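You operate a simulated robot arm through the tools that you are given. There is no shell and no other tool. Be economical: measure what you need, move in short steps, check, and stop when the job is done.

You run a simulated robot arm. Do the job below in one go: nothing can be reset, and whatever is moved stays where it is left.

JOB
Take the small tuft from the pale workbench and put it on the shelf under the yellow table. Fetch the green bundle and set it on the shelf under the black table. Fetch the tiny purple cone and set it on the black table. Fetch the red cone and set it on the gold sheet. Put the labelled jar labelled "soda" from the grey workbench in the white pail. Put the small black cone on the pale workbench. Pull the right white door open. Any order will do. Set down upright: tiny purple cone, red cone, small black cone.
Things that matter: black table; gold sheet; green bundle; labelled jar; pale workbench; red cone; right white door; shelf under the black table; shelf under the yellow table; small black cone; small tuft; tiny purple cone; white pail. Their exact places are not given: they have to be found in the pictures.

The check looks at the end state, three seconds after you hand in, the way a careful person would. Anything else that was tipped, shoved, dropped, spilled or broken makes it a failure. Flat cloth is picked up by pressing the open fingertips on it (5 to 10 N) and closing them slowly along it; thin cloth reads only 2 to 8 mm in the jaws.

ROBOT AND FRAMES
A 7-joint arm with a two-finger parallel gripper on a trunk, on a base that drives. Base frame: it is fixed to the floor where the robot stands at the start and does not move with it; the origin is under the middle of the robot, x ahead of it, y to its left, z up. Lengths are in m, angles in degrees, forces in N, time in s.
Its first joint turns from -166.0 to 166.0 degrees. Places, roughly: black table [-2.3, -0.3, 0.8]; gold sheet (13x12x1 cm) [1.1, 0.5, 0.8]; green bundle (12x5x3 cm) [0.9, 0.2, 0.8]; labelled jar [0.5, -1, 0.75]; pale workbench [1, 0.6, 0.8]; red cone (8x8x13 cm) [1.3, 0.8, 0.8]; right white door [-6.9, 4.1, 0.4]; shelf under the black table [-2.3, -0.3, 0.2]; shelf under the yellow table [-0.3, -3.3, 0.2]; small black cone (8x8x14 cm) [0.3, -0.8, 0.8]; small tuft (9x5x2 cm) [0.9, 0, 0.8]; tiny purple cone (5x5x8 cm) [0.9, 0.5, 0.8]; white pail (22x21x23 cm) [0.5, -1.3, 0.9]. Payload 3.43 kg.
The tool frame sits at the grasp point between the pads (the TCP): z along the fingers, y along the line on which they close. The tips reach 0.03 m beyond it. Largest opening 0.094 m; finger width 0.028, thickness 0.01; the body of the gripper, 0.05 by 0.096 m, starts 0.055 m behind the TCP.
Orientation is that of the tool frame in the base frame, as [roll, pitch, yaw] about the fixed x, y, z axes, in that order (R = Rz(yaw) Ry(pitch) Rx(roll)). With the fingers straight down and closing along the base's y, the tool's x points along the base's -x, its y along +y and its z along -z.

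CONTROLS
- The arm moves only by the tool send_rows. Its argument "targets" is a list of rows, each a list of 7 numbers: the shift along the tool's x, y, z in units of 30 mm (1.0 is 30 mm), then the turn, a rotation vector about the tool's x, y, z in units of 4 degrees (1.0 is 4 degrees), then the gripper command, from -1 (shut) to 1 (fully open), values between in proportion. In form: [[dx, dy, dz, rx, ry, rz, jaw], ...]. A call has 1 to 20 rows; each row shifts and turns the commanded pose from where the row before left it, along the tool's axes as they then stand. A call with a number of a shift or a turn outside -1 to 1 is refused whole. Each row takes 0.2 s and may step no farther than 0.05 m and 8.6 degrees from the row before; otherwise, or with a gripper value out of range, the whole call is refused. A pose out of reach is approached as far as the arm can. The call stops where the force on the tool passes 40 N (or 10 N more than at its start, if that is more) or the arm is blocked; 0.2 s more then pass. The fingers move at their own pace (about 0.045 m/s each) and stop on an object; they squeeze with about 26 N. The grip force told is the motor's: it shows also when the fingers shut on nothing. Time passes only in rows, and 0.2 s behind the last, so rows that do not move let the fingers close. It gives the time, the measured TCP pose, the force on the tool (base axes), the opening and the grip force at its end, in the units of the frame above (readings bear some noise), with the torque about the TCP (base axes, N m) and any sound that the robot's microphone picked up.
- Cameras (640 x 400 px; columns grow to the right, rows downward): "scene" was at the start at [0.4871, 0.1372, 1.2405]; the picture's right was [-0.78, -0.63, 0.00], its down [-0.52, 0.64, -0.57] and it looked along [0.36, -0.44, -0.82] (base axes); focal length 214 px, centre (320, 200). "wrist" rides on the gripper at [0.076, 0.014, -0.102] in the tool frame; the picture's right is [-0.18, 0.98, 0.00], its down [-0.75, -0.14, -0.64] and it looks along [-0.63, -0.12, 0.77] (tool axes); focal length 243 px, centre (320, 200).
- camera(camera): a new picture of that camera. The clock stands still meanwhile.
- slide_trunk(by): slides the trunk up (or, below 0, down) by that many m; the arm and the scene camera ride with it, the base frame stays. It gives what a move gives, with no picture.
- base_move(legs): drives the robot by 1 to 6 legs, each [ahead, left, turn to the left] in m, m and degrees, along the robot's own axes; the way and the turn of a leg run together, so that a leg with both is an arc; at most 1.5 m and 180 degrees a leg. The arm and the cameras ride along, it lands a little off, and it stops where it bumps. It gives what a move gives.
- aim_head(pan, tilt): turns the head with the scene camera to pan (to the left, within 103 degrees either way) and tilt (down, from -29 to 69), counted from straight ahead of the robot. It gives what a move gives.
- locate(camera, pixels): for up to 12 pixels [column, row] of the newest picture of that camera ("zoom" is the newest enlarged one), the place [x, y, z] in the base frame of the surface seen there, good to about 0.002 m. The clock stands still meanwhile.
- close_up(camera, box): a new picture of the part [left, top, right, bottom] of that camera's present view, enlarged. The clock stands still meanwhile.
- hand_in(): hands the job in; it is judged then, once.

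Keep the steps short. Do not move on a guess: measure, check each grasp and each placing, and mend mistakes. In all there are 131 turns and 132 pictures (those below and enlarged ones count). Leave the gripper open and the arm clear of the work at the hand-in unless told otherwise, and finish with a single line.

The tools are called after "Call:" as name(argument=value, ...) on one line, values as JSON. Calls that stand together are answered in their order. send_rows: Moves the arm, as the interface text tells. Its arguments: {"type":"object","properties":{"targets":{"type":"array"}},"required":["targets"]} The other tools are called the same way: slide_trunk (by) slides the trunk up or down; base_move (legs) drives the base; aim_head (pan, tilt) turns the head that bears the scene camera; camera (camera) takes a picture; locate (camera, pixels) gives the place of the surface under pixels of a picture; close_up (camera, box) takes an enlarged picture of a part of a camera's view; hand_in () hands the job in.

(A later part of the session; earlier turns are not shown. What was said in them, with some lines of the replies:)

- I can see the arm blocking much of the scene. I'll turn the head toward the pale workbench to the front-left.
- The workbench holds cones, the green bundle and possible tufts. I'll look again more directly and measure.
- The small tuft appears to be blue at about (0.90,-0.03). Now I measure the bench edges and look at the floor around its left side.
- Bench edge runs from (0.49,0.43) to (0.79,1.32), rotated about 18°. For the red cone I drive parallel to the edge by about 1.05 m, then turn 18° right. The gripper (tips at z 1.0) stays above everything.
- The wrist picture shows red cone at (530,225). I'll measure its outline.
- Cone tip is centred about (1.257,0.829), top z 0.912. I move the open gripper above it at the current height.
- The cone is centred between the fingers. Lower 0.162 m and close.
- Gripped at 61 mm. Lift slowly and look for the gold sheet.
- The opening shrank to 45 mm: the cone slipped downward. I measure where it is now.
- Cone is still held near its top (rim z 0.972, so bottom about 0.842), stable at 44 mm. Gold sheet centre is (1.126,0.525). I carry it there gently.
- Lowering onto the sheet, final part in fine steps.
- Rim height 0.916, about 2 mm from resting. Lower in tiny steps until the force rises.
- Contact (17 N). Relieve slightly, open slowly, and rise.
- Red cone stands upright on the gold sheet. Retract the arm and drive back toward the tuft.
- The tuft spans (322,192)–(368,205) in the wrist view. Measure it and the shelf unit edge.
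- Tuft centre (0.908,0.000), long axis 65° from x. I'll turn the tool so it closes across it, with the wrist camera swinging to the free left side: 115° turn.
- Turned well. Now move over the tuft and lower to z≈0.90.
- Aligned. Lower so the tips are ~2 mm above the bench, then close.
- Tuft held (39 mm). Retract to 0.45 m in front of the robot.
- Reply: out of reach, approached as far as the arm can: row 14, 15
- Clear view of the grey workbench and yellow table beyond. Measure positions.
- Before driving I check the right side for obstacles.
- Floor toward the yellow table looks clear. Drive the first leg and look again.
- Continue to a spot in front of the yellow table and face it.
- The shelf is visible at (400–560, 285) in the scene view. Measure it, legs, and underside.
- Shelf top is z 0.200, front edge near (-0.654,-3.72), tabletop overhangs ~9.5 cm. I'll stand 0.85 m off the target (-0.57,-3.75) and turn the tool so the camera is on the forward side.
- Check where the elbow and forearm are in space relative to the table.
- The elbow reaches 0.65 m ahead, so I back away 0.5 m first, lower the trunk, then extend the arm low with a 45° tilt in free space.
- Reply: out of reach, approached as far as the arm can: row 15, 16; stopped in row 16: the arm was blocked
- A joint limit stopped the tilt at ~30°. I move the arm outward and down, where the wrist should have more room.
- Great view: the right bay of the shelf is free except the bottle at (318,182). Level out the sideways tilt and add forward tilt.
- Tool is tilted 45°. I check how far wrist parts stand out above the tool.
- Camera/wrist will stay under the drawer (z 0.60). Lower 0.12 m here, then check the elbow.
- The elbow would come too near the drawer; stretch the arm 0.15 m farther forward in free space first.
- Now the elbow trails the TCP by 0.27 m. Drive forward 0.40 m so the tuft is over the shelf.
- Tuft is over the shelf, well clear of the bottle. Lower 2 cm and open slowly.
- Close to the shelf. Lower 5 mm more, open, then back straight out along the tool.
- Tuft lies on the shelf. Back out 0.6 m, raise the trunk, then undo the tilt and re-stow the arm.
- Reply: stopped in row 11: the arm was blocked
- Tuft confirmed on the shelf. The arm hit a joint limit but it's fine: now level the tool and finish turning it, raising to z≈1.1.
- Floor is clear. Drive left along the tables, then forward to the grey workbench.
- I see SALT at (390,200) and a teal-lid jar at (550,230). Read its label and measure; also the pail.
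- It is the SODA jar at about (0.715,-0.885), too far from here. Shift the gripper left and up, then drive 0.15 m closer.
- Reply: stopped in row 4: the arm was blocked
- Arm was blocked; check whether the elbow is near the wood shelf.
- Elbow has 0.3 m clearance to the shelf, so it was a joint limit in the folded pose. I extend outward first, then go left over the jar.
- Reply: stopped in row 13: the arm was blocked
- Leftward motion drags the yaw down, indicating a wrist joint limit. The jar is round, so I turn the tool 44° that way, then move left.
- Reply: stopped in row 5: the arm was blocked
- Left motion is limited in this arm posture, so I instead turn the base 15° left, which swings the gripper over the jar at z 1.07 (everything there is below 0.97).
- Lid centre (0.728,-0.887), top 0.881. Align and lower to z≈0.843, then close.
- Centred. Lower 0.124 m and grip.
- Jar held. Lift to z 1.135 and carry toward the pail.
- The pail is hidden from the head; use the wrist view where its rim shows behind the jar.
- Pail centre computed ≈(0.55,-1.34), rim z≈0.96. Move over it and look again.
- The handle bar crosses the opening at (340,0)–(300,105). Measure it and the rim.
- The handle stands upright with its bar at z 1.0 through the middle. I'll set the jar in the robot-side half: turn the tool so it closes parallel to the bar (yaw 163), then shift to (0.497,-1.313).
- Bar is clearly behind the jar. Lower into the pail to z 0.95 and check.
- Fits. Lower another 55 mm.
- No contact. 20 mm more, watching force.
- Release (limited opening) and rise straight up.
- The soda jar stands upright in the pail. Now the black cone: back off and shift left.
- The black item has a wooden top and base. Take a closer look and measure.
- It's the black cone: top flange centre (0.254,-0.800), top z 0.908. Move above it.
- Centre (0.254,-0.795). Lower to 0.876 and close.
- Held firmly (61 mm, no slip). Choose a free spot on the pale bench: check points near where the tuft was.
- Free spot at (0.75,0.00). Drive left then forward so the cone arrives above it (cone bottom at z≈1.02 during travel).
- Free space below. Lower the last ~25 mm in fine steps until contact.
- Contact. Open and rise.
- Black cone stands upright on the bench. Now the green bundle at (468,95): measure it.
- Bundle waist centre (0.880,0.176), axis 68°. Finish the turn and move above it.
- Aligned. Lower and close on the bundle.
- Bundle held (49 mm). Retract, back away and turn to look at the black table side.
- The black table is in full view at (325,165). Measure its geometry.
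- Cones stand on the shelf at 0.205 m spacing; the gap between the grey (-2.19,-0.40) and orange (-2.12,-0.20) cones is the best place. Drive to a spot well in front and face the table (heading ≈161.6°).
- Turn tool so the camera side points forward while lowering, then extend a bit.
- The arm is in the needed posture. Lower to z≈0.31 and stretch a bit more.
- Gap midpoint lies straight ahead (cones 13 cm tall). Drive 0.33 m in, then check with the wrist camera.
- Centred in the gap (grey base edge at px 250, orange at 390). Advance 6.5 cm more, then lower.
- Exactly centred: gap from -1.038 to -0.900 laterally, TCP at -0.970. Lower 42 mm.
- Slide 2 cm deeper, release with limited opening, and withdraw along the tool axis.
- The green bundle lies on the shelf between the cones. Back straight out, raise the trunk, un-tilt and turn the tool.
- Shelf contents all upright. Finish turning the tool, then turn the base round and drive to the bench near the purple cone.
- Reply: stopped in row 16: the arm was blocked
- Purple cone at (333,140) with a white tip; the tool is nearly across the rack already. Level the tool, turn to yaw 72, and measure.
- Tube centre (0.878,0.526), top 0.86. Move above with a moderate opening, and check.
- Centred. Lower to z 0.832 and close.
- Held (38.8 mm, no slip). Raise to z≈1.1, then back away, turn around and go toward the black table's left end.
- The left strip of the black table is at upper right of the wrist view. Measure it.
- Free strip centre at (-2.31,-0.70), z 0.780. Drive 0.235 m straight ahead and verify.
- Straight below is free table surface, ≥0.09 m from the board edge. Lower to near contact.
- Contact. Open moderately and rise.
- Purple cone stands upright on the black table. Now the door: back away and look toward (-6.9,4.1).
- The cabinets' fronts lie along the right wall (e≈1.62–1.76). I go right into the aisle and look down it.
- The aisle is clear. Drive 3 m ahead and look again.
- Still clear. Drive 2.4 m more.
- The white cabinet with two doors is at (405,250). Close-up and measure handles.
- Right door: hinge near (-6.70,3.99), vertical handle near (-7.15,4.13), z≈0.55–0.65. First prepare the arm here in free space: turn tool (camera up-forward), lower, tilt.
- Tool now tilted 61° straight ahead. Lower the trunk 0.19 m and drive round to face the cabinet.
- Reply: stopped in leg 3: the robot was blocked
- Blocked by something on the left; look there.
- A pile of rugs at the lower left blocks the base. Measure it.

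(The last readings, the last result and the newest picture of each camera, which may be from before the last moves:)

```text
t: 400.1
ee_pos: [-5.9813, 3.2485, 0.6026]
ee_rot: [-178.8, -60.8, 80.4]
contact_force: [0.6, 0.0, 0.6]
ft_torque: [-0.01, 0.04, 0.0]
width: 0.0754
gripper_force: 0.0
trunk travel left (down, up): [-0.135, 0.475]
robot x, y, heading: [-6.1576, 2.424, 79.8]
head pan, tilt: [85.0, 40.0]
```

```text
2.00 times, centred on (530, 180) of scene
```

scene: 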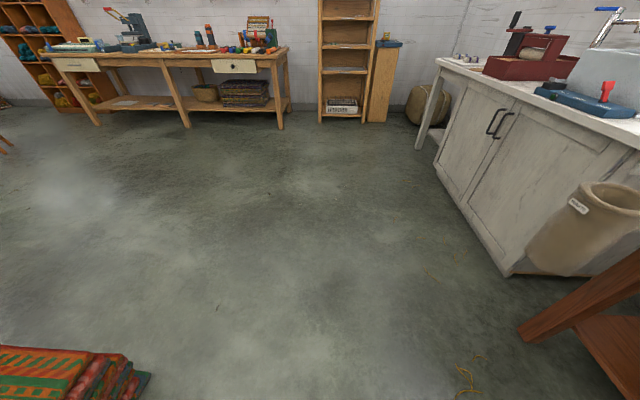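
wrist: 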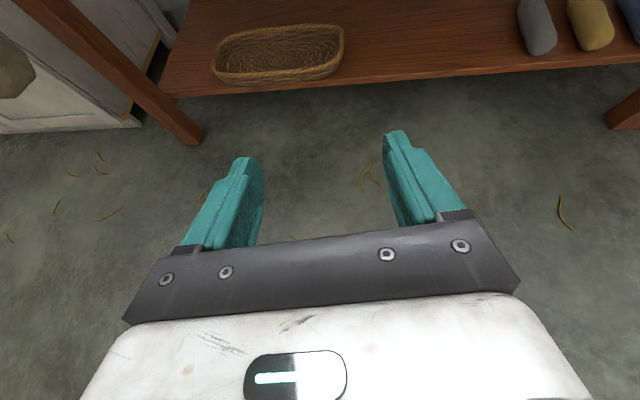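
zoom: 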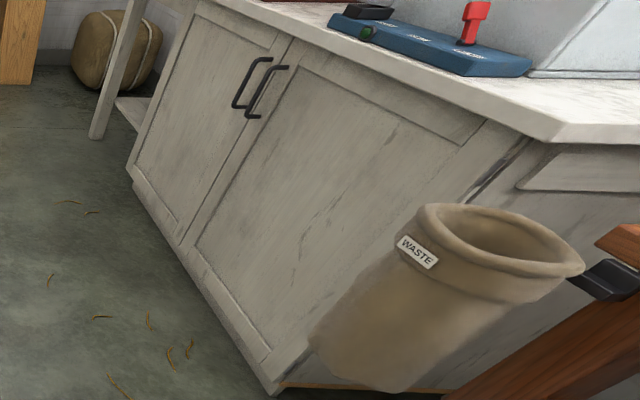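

Pile edge is at e≈0.13, so I need e≥0.55. The waste bag is at z<0.7; I raise the trunk 0.25 m to pass above it, straighten, go forward 0.2 m and strafe left 1.5 m.

Call:
slide_trunk(by=0.25)

Call:
base_move(legs=[[0.2, 0.0, 0], [0, 0, -7.9], [0, 0.75, 0], [0, 0.74, 0]])

Call:
aim_head(pan=0, tilt=40)

Call:
camera(camera="scene")

```text
t: 402.7
ee_pos: [-5.9811, 3.2498, 0.8535]
ee_rot: [-178.8, -60.9, 80.5]
contact_force: [-0.2, 0.1, 1.1]
ft_torque: [0.03, -0.02, -0.02]
width: 0.075
gripper_force: 0.0
trunk travel left (down, up): [-0.385, 0.225]
robot x, y, heading: [-6.1608, 2.4276, 79.9]
head pan, tilt: [85.0, 40.0]
```

```text
t: 412.3
ee_pos: [-7.2883, 3.8695, 0.8539]
ee_rot: [-178.9, -61.0, 74.5]
contact_force: [0.0, -0.8, 0.6]
ft_torque: [-0.02, 0.01, -0.01]
width: 0.0751
gripper_force: 0.1
trunk travel left (down, up): [-0.385, 0.225]
robot x, y, heading: [-7.5526, 3.069, 73.7]
head pan, tilt: [85.0, 40.0]
```

```text
t: 413.9
ee_pos: [-7.2875, 3.8705, 0.854]
ee_rot: [-178.8, -60.9, 74.5]
contact_force: [0.3, -0.1, -0.4]
ft_torque: [-0.01, -0.02, -0.03]
width: 0.0751
gripper_force: 0.1
trunk travel left (down, up): [-0.385, 0.225]
robot x, y, heading: [-7.5554, 3.0658, 73.8]
head pan, tilt: [0.0, 40.0]
```

```text
14 pictures are left
```

scene: 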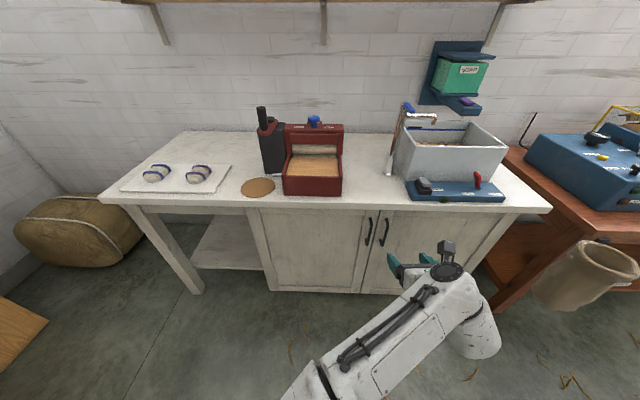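

Both handles visible; the right one at (384,232). Measure precisely.

Call:
close_up(camera="scene", box=[345, 205, 425, 265])

Call:
locate(camera="zoom", pixels=[[315, 180], [312, 150], [312, 220], [180, 180], [260, 200], [318, 110], [300, 245], [400, 190], [315, 195], [500, 130]])

```text
6.67 times, centred on (385, 235) of scene
```

zoom: 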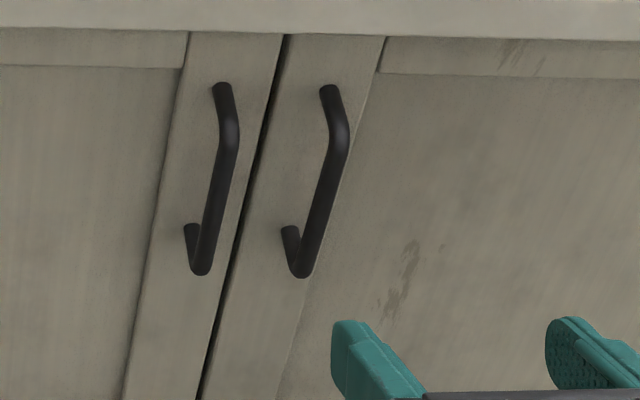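

```text
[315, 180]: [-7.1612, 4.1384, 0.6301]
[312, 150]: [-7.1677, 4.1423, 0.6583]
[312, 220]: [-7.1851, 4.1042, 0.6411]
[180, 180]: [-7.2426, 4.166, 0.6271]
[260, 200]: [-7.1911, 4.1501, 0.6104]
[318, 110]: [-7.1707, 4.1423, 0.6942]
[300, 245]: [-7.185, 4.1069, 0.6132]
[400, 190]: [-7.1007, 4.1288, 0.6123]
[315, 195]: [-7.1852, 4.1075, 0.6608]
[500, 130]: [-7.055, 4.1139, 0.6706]
```

Right bar is at (-7.185,4.107), z 0.60–0.70, 4 cm off the door. Lower trunk 0.2 m, narrow the jaws, and approach with the base by 0.17 m.

Call:
slide_trunk(by=-0.205)

Call:
base_move(legs=[[0.17, -0.03, 0]])

Call:
send_rows(targets=[[0, 0, 0, 0, 0, 0, 0.28], [0, 0, 0, 0, 0, 0, 0.28]])

Call:
camera(camera="wrist")

```text
t: 416.1
ee_pos: [-7.2873, 3.8697, 0.6481]
ee_rot: [-178.7, -60.9, 74.5]
contact_force: [0.3, 0.2, 0.0]
ft_torque: [0.02, 0.0, 0.01]
width: 0.0754
gripper_force: 0.0
trunk travel left (down, up): [-0.18, 0.43]
robot x, y, heading: [-7.5495, 3.0679, 74.2]
head pan, tilt: [0.0, 40.0]
```

```text
t: 417.6
ee_pos: [-7.2088, 4.0285, 0.6488]
ee_rot: [-178.8, -60.9, 74.3]
contact_force: [0.2, -0.4, 0.1]
ft_torque: [0.01, -0.02, 0.02]
width: 0.0752
gripper_force: 0.1
trunk travel left (down, up): [-0.18, 0.43]
robot x, y, heading: [-7.4736, 3.2296, 73.7]
head pan, tilt: [0.0, 40.0]
```

```text
t: 418.1
ee_pos: [-7.2077, 4.0287, 0.6472]
ee_rot: [-178.8, -61.0, 74.3]
contact_force: [0.3, -0.1, -0.1]
ft_torque: [0.0, 0.02, 0.0]
width: 0.0604
gripper_force: 0.0
trunk travel left (down, up): [-0.18, 0.43]
robot x, y, heading: [-7.473, 3.2279, 73.5]
head pan, tilt: [0.0, 40.0]
```

```text
12 pictures are left
```

wrist: 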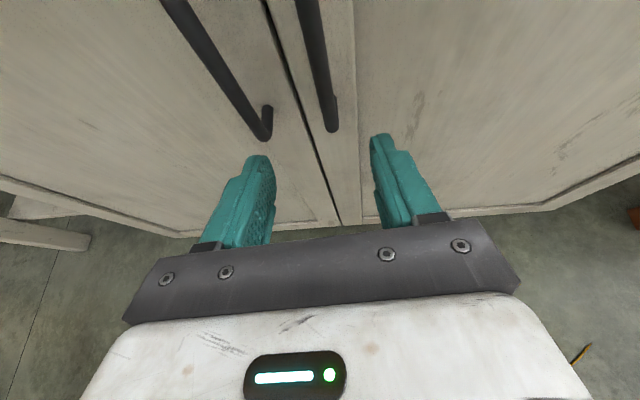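

Bar's lower end at (333,128) is between the fingers. Advance 72 mm horizontally and close.

Call:
send_rows(targets=[[0.388, 0, 0.7, 0, 0, 0, 0.28], [0.388, 0, 0.7, 0, 0, 0, 0.28], [0.388, 0, 0.7, 0, 0, 0, 0.28], [0, 0, 0, 0, 0, 0, -0.3], [0, 0, 0, 0, 0, 0, -1], [0, 0, 0, 0, 0, 0, -1], [0, 0, 0, 0, 0, 0, -1]])

Call:
camera(camera="wrist")

```text
t: 419.8
ee_pos: [-7.1832, 4.0949, 0.6469]
ee_rot: [-179.4, -60.9, 74.1]
contact_force: [31.7, -5.7, -1.5]
ft_torque: [0.04, -0.77, -0.37]
width: 0.012
gripper_force: 35.4
trunk travel left (down, up): [-0.18, 0.43]
robot x, y, heading: [-7.4713, 3.2266, 73.4]
head pan, tilt: [0.0, 40.0]
```

```text
11 pictures are left
```

wrist: 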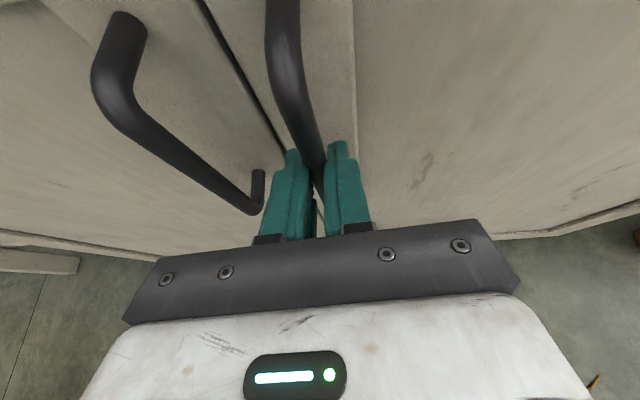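

Handle gripped (12 mm). Relieve the sideways force, then drive the first 10° of an arc about the hinge.

Call:
send_rows(targets=[[0, 0.15, 0, 0, 0, 0, -1], [0, 0, 0, 0, 0, 0, -1]])

Call:
base_move(legs=[[-0.086, -0.166, 10]])

Call:
camera(camera="wrist")

```text
t: 420.4
ee_pos: [-7.1825, 4.0951, 0.6472]
ee_rot: [-179.2, -60.9, 74.3]
contact_force: [29.9, -6.4, -0.2]
ft_torque: [-1.32, -0.99, -0.34]
width: 0.0117
gripper_force: 45.0
trunk travel left (down, up): [-0.18, 0.43]
robot x, y, heading: [-7.4719, 3.2314, 73.9]
head pan, tilt: [0.0, 40.0]
```

```text
t: 421.9
ee_pos: [-7.1922, 4.0152, 0.6467]
ee_rot: [-179.1, -60.9, 84.1]
contact_force: [30.4, -1.5, -4.8]
ft_torque: [-0.2, -1.35, -0.37]
width: 0.0117
gripper_force: 44.9
trunk travel left (down, up): [-0.18, 0.43]
robot x, y, heading: [-7.3256, 3.1119, 83.8]
head pan, tilt: [0.0, 40.0]
```

```text
10 pictures are left
```

wrist: 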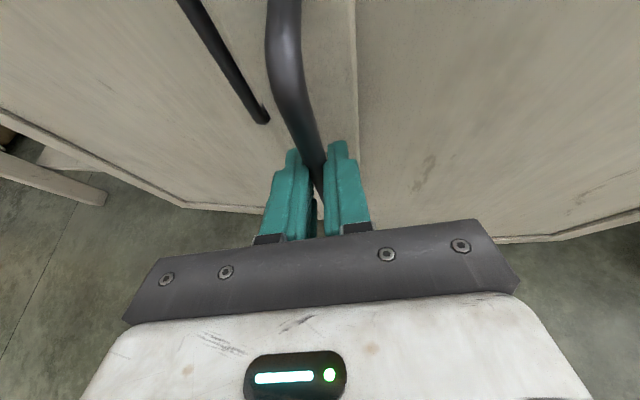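

The door is opening with the gripper. Continue the arc: two legs of 12°.

Call:
base_move(legs=[[-0.103, -0.2, 12], [-0.103, -0.2, 12]])

Call:
camera(camera="wrist")

```text
t: 424.4
ee_pos: [-7.1776, 3.8786, 0.6469]
ee_rot: [-178.9, -60.9, 102.7]
contact_force: [-0.3, -0.2, -0.8]
ft_torque: [0.63, -1.19, 0.04]
width: 0.0117
gripper_force: 44.8
trunk travel left (down, up): [-0.18, 0.43]
robot x, y, heading: [-7.0259, 2.977, 101.4]
head pan, tilt: [0.0, 40.0]
stopped in leg 2: the force on the tool passed its limit at 42 N (the readings are from after the stop); the commanded pose is now the measured one
```

```text
9 pictures are left
```

wrist: 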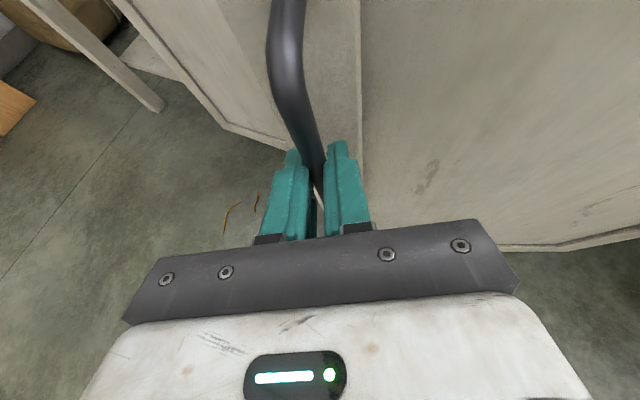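

Door about 28° open; forces relaxed after stop. Fitted hinge at (-6.752,3.997), radius 0.44. Continue with 8° legs.

Call:
base_move(legs=[[-0.066, -0.132, 8], [-0.066, -0.132, 8]])

Call:
base_move(legs=[[-0.066, -0.132, 8], [-0.066, -0.132, 8]])

Call:
camera(camera="wrist")

```text
t: 426.8
ee_pos: [-7.1355, 3.7698, 0.6472]
ee_rot: [-178.6, -60.9, 118.3]
contact_force: [-1.6, 0.1, 0.7]
ft_torque: [0.97, -1.21, 0.08]
width: 0.0114
gripper_force: 44.6
trunk travel left (down, up): [-0.18, 0.43]
robot x, y, heading: [-6.7475, 2.9388, 116.7]
head pan, tilt: [0.0, 40.0]
stopped in leg 2: the force on the tool passed its limit at 41 N (the readings are from after the stop); the commanded pose is now the measured one
```

```text
t: 429.1
ee_pos: [-7.0653, 3.6663, 0.6476]
ee_rot: [-177.9, -61.0, 134.7]
contact_force: [-17.5, -14.5, -0.2]
ft_torque: [0.77, -1.08, 0.31]
width: 0.0119
gripper_force: 45.0
trunk travel left (down, up): [-0.18, 0.43]
robot x, y, heading: [-6.453, 2.9824, 133.2]
head pan, tilt: [0.0, 40.0]
```

```text
8 pictures are left
```

wrist: 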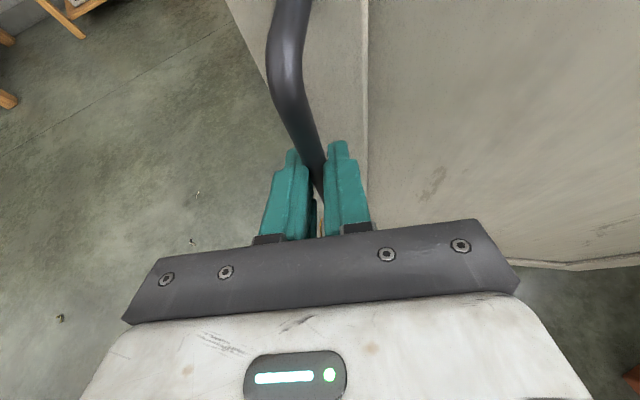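

Door is ~60° open. Two more 8° legs.

Call:
base_move(legs=[[-0.066, -0.132, 8], [-0.066, -0.132, 8]])

Call:
camera(camera="scene")

```text
t: 430.6
ee_pos: [-7.0219, 3.622, 0.6473]
ee_rot: [-177.7, -60.9, 143.2]
contact_force: [-1.1, 0.0, -2.9]
ft_torque: [1.38, -0.65, 0.05]
width: 0.0121
gripper_force: 44.8
trunk travel left (down, up): [-0.18, 0.43]
robot x, y, heading: [-6.3165, 3.0293, 140.6]
head pan, tilt: [0.0, 40.0]
stopped in leg 1: the force on the tool passed its limit at 41 N (the readings are from after the stop); the commanded pose is now the measured one
```

```text
7 pictures are left
```

scene: 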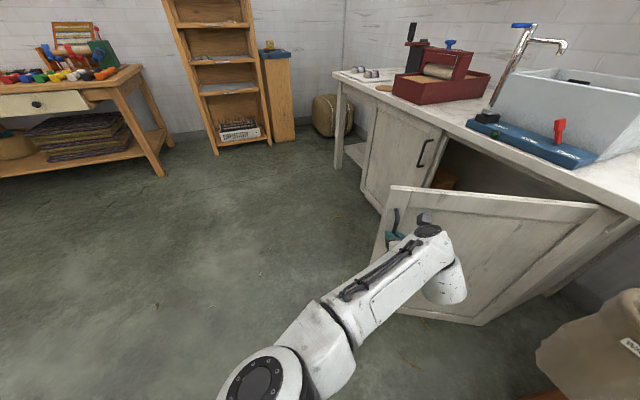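

About 68° open and all fine. One more pair of legs to make it amply open.

Call:
base_move(legs=[[-0.066, -0.132, 8]])

Call:
base_move(legs=[[-0.058, -0.116, 7]])

Call:
camera(camera="scene")

```text
t: 431.9
ee_pos: [-6.9702, 3.5822, 0.6469]
ee_rot: [-177.6, -61.1, 151.3]
contact_force: [11.1, 15.1, 0.9]
ft_torque: [1.32, -1.03, -0.27]
width: 0.0122
gripper_force: 44.9
trunk travel left (down, up): [-0.18, 0.43]
robot x, y, heading: [-6.1841, 3.1012, 149.3]
head pan, tilt: [0.0, 40.0]
```

```text
t: 433.6
ee_pos: [-6.9218, 3.555, 0.6471]
ee_rot: [-177.4, -61.1, 159.1]
contact_force: [-0.7, -0.9, -2.0]
ft_torque: [1.59, -0.02, 0.07]
width: 0.012
gripper_force: 44.9
trunk travel left (down, up): [-0.18, 0.43]
robot x, y, heading: [-6.0819, 3.1765, 156.4]
head pan, tilt: [0.0, 40.0]
stopped in leg 1: the force on the tool passed its limit at 42 N (the readings are from after the stop); the commanded pose is now the measured one
```

```text
6 pictures are left
```

scene: 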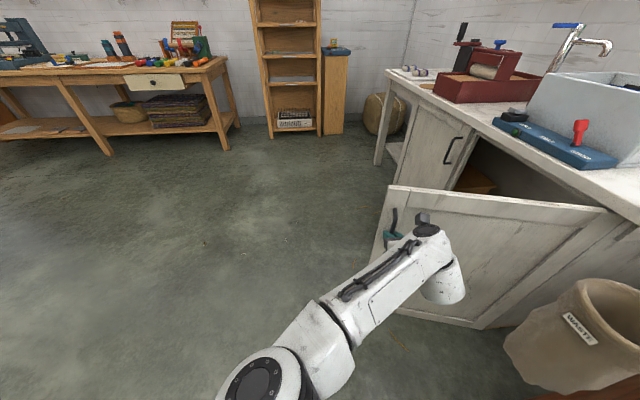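

Door about 85° open. Release the handle and back off gently.

Call:
send_rows(targets=[[0, 0, 0, 0, 0, 0, -0.5], [0, 0, 0, 0, 0, 0, 0.1], [0, 0, 0, 0, 0, 0, 0.3], [0, 0, 0, 0, 0, 0, 0.3], [-0.2, 0, -0.36, 0, 0, 0, 0.3], [-0.4, 0, -0.72, 0, 0, 0, 0.3], [-0.4, 0, -0.72, 0, 0, 0, 0.3], [-0.4, 0, -0.72, 0, 0, 0, 0.3]])

Call:
camera(camera="scene")

```text
t: 435.4
ee_pos: [-6.8406, 3.525, 0.647]
ee_rot: [-177.1, -61.0, 158.8]
contact_force: [0.0, -1.0, -0.2]
ft_torque: [0.01, -0.01, -0.01]
width: 0.0608
gripper_force: 0.0
trunk travel left (down, up): [-0.18, 0.43]
robot x, y, heading: [-6.0853, 3.1717, 156.2]
head pan, tilt: [0.0, 40.0]
```

```text
5 pictures are left
```

scene: 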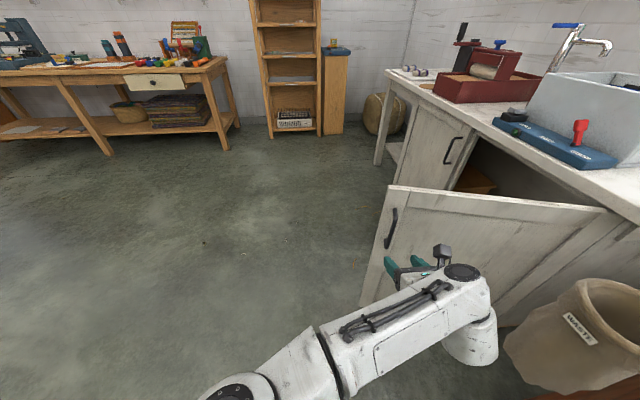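

The handle is free and the door stays open. Back off 0.15 m, then left, away from everything, with the gripper open.

Call:
base_move(legs=[[-0.12, 0.04, 0], [-0.05, 0.3, 0]])

Call:
send_rows(targets=[[0, 0, 0, 0, 0, 0, 1], [0, 0, 0, 0, 0, 0, 1], [0, 0, 0, 0, 0, 0, 1]])

Call:
aim_head(pan=-20, tilt=35)

Call:
camera(camera="scene")

```text
t: 438.4
ee_pos: [-6.8266, 3.1378, 0.6469]
ee_rot: [-177.1, -60.9, 158.8]
contact_force: [0.7, -0.4, 0.0]
ft_torque: [-0.03, -0.02, 0.0]
width: 0.0612
gripper_force: 0.1
trunk travel left (down, up): [-0.18, 0.43]
robot x, y, heading: [-6.0653, 2.7887, 156.4]
head pan, tilt: [0.0, 40.0]
```

```text
t: 439.2
ee_pos: [-6.8258, 3.1378, 0.6468]
ee_rot: [-177.1, -61.0, 158.8]
contact_force: [0.2, 0.2, 0.2]
ft_torque: [0.0, 0.02, 0.01]
width: 0.094
gripper_force: 0.1
trunk travel left (down, up): [-0.18, 0.43]
robot x, y, heading: [-6.0679, 2.7868, 156.4]
head pan, tilt: [0.0, 40.0]
```

```text
t: 440.0
ee_pos: [-6.8268, 3.1361, 0.6462]
ee_rot: [-177.2, -61.1, 158.8]
contact_force: [0.7, -1.1, 0.1]
ft_torque: [-0.02, 0.01, 0.0]
width: 0.0939
gripper_force: 0.1
trunk travel left (down, up): [-0.18, 0.43]
robot x, y, heading: [-6.0682, 2.7862, 156.4]
head pan, tilt: [-20.0, 35.0]
```

```text
4 pictures are left
```

scene: 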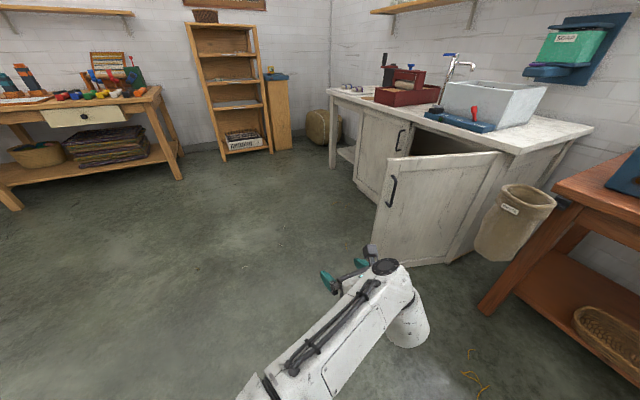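

The right white door stands wide open, the gripper is open and the arm is clear, and every other placing was checked when it was made. Handing in.

Call:
hand_in()

```text
The job is handed in.
```

All seven parts of the job were done and the job has been handed in; I checked each placing by picture, though the base bumped a pile of rugs while driving to the white cabinet, and the pile did not look shifted afterwards.
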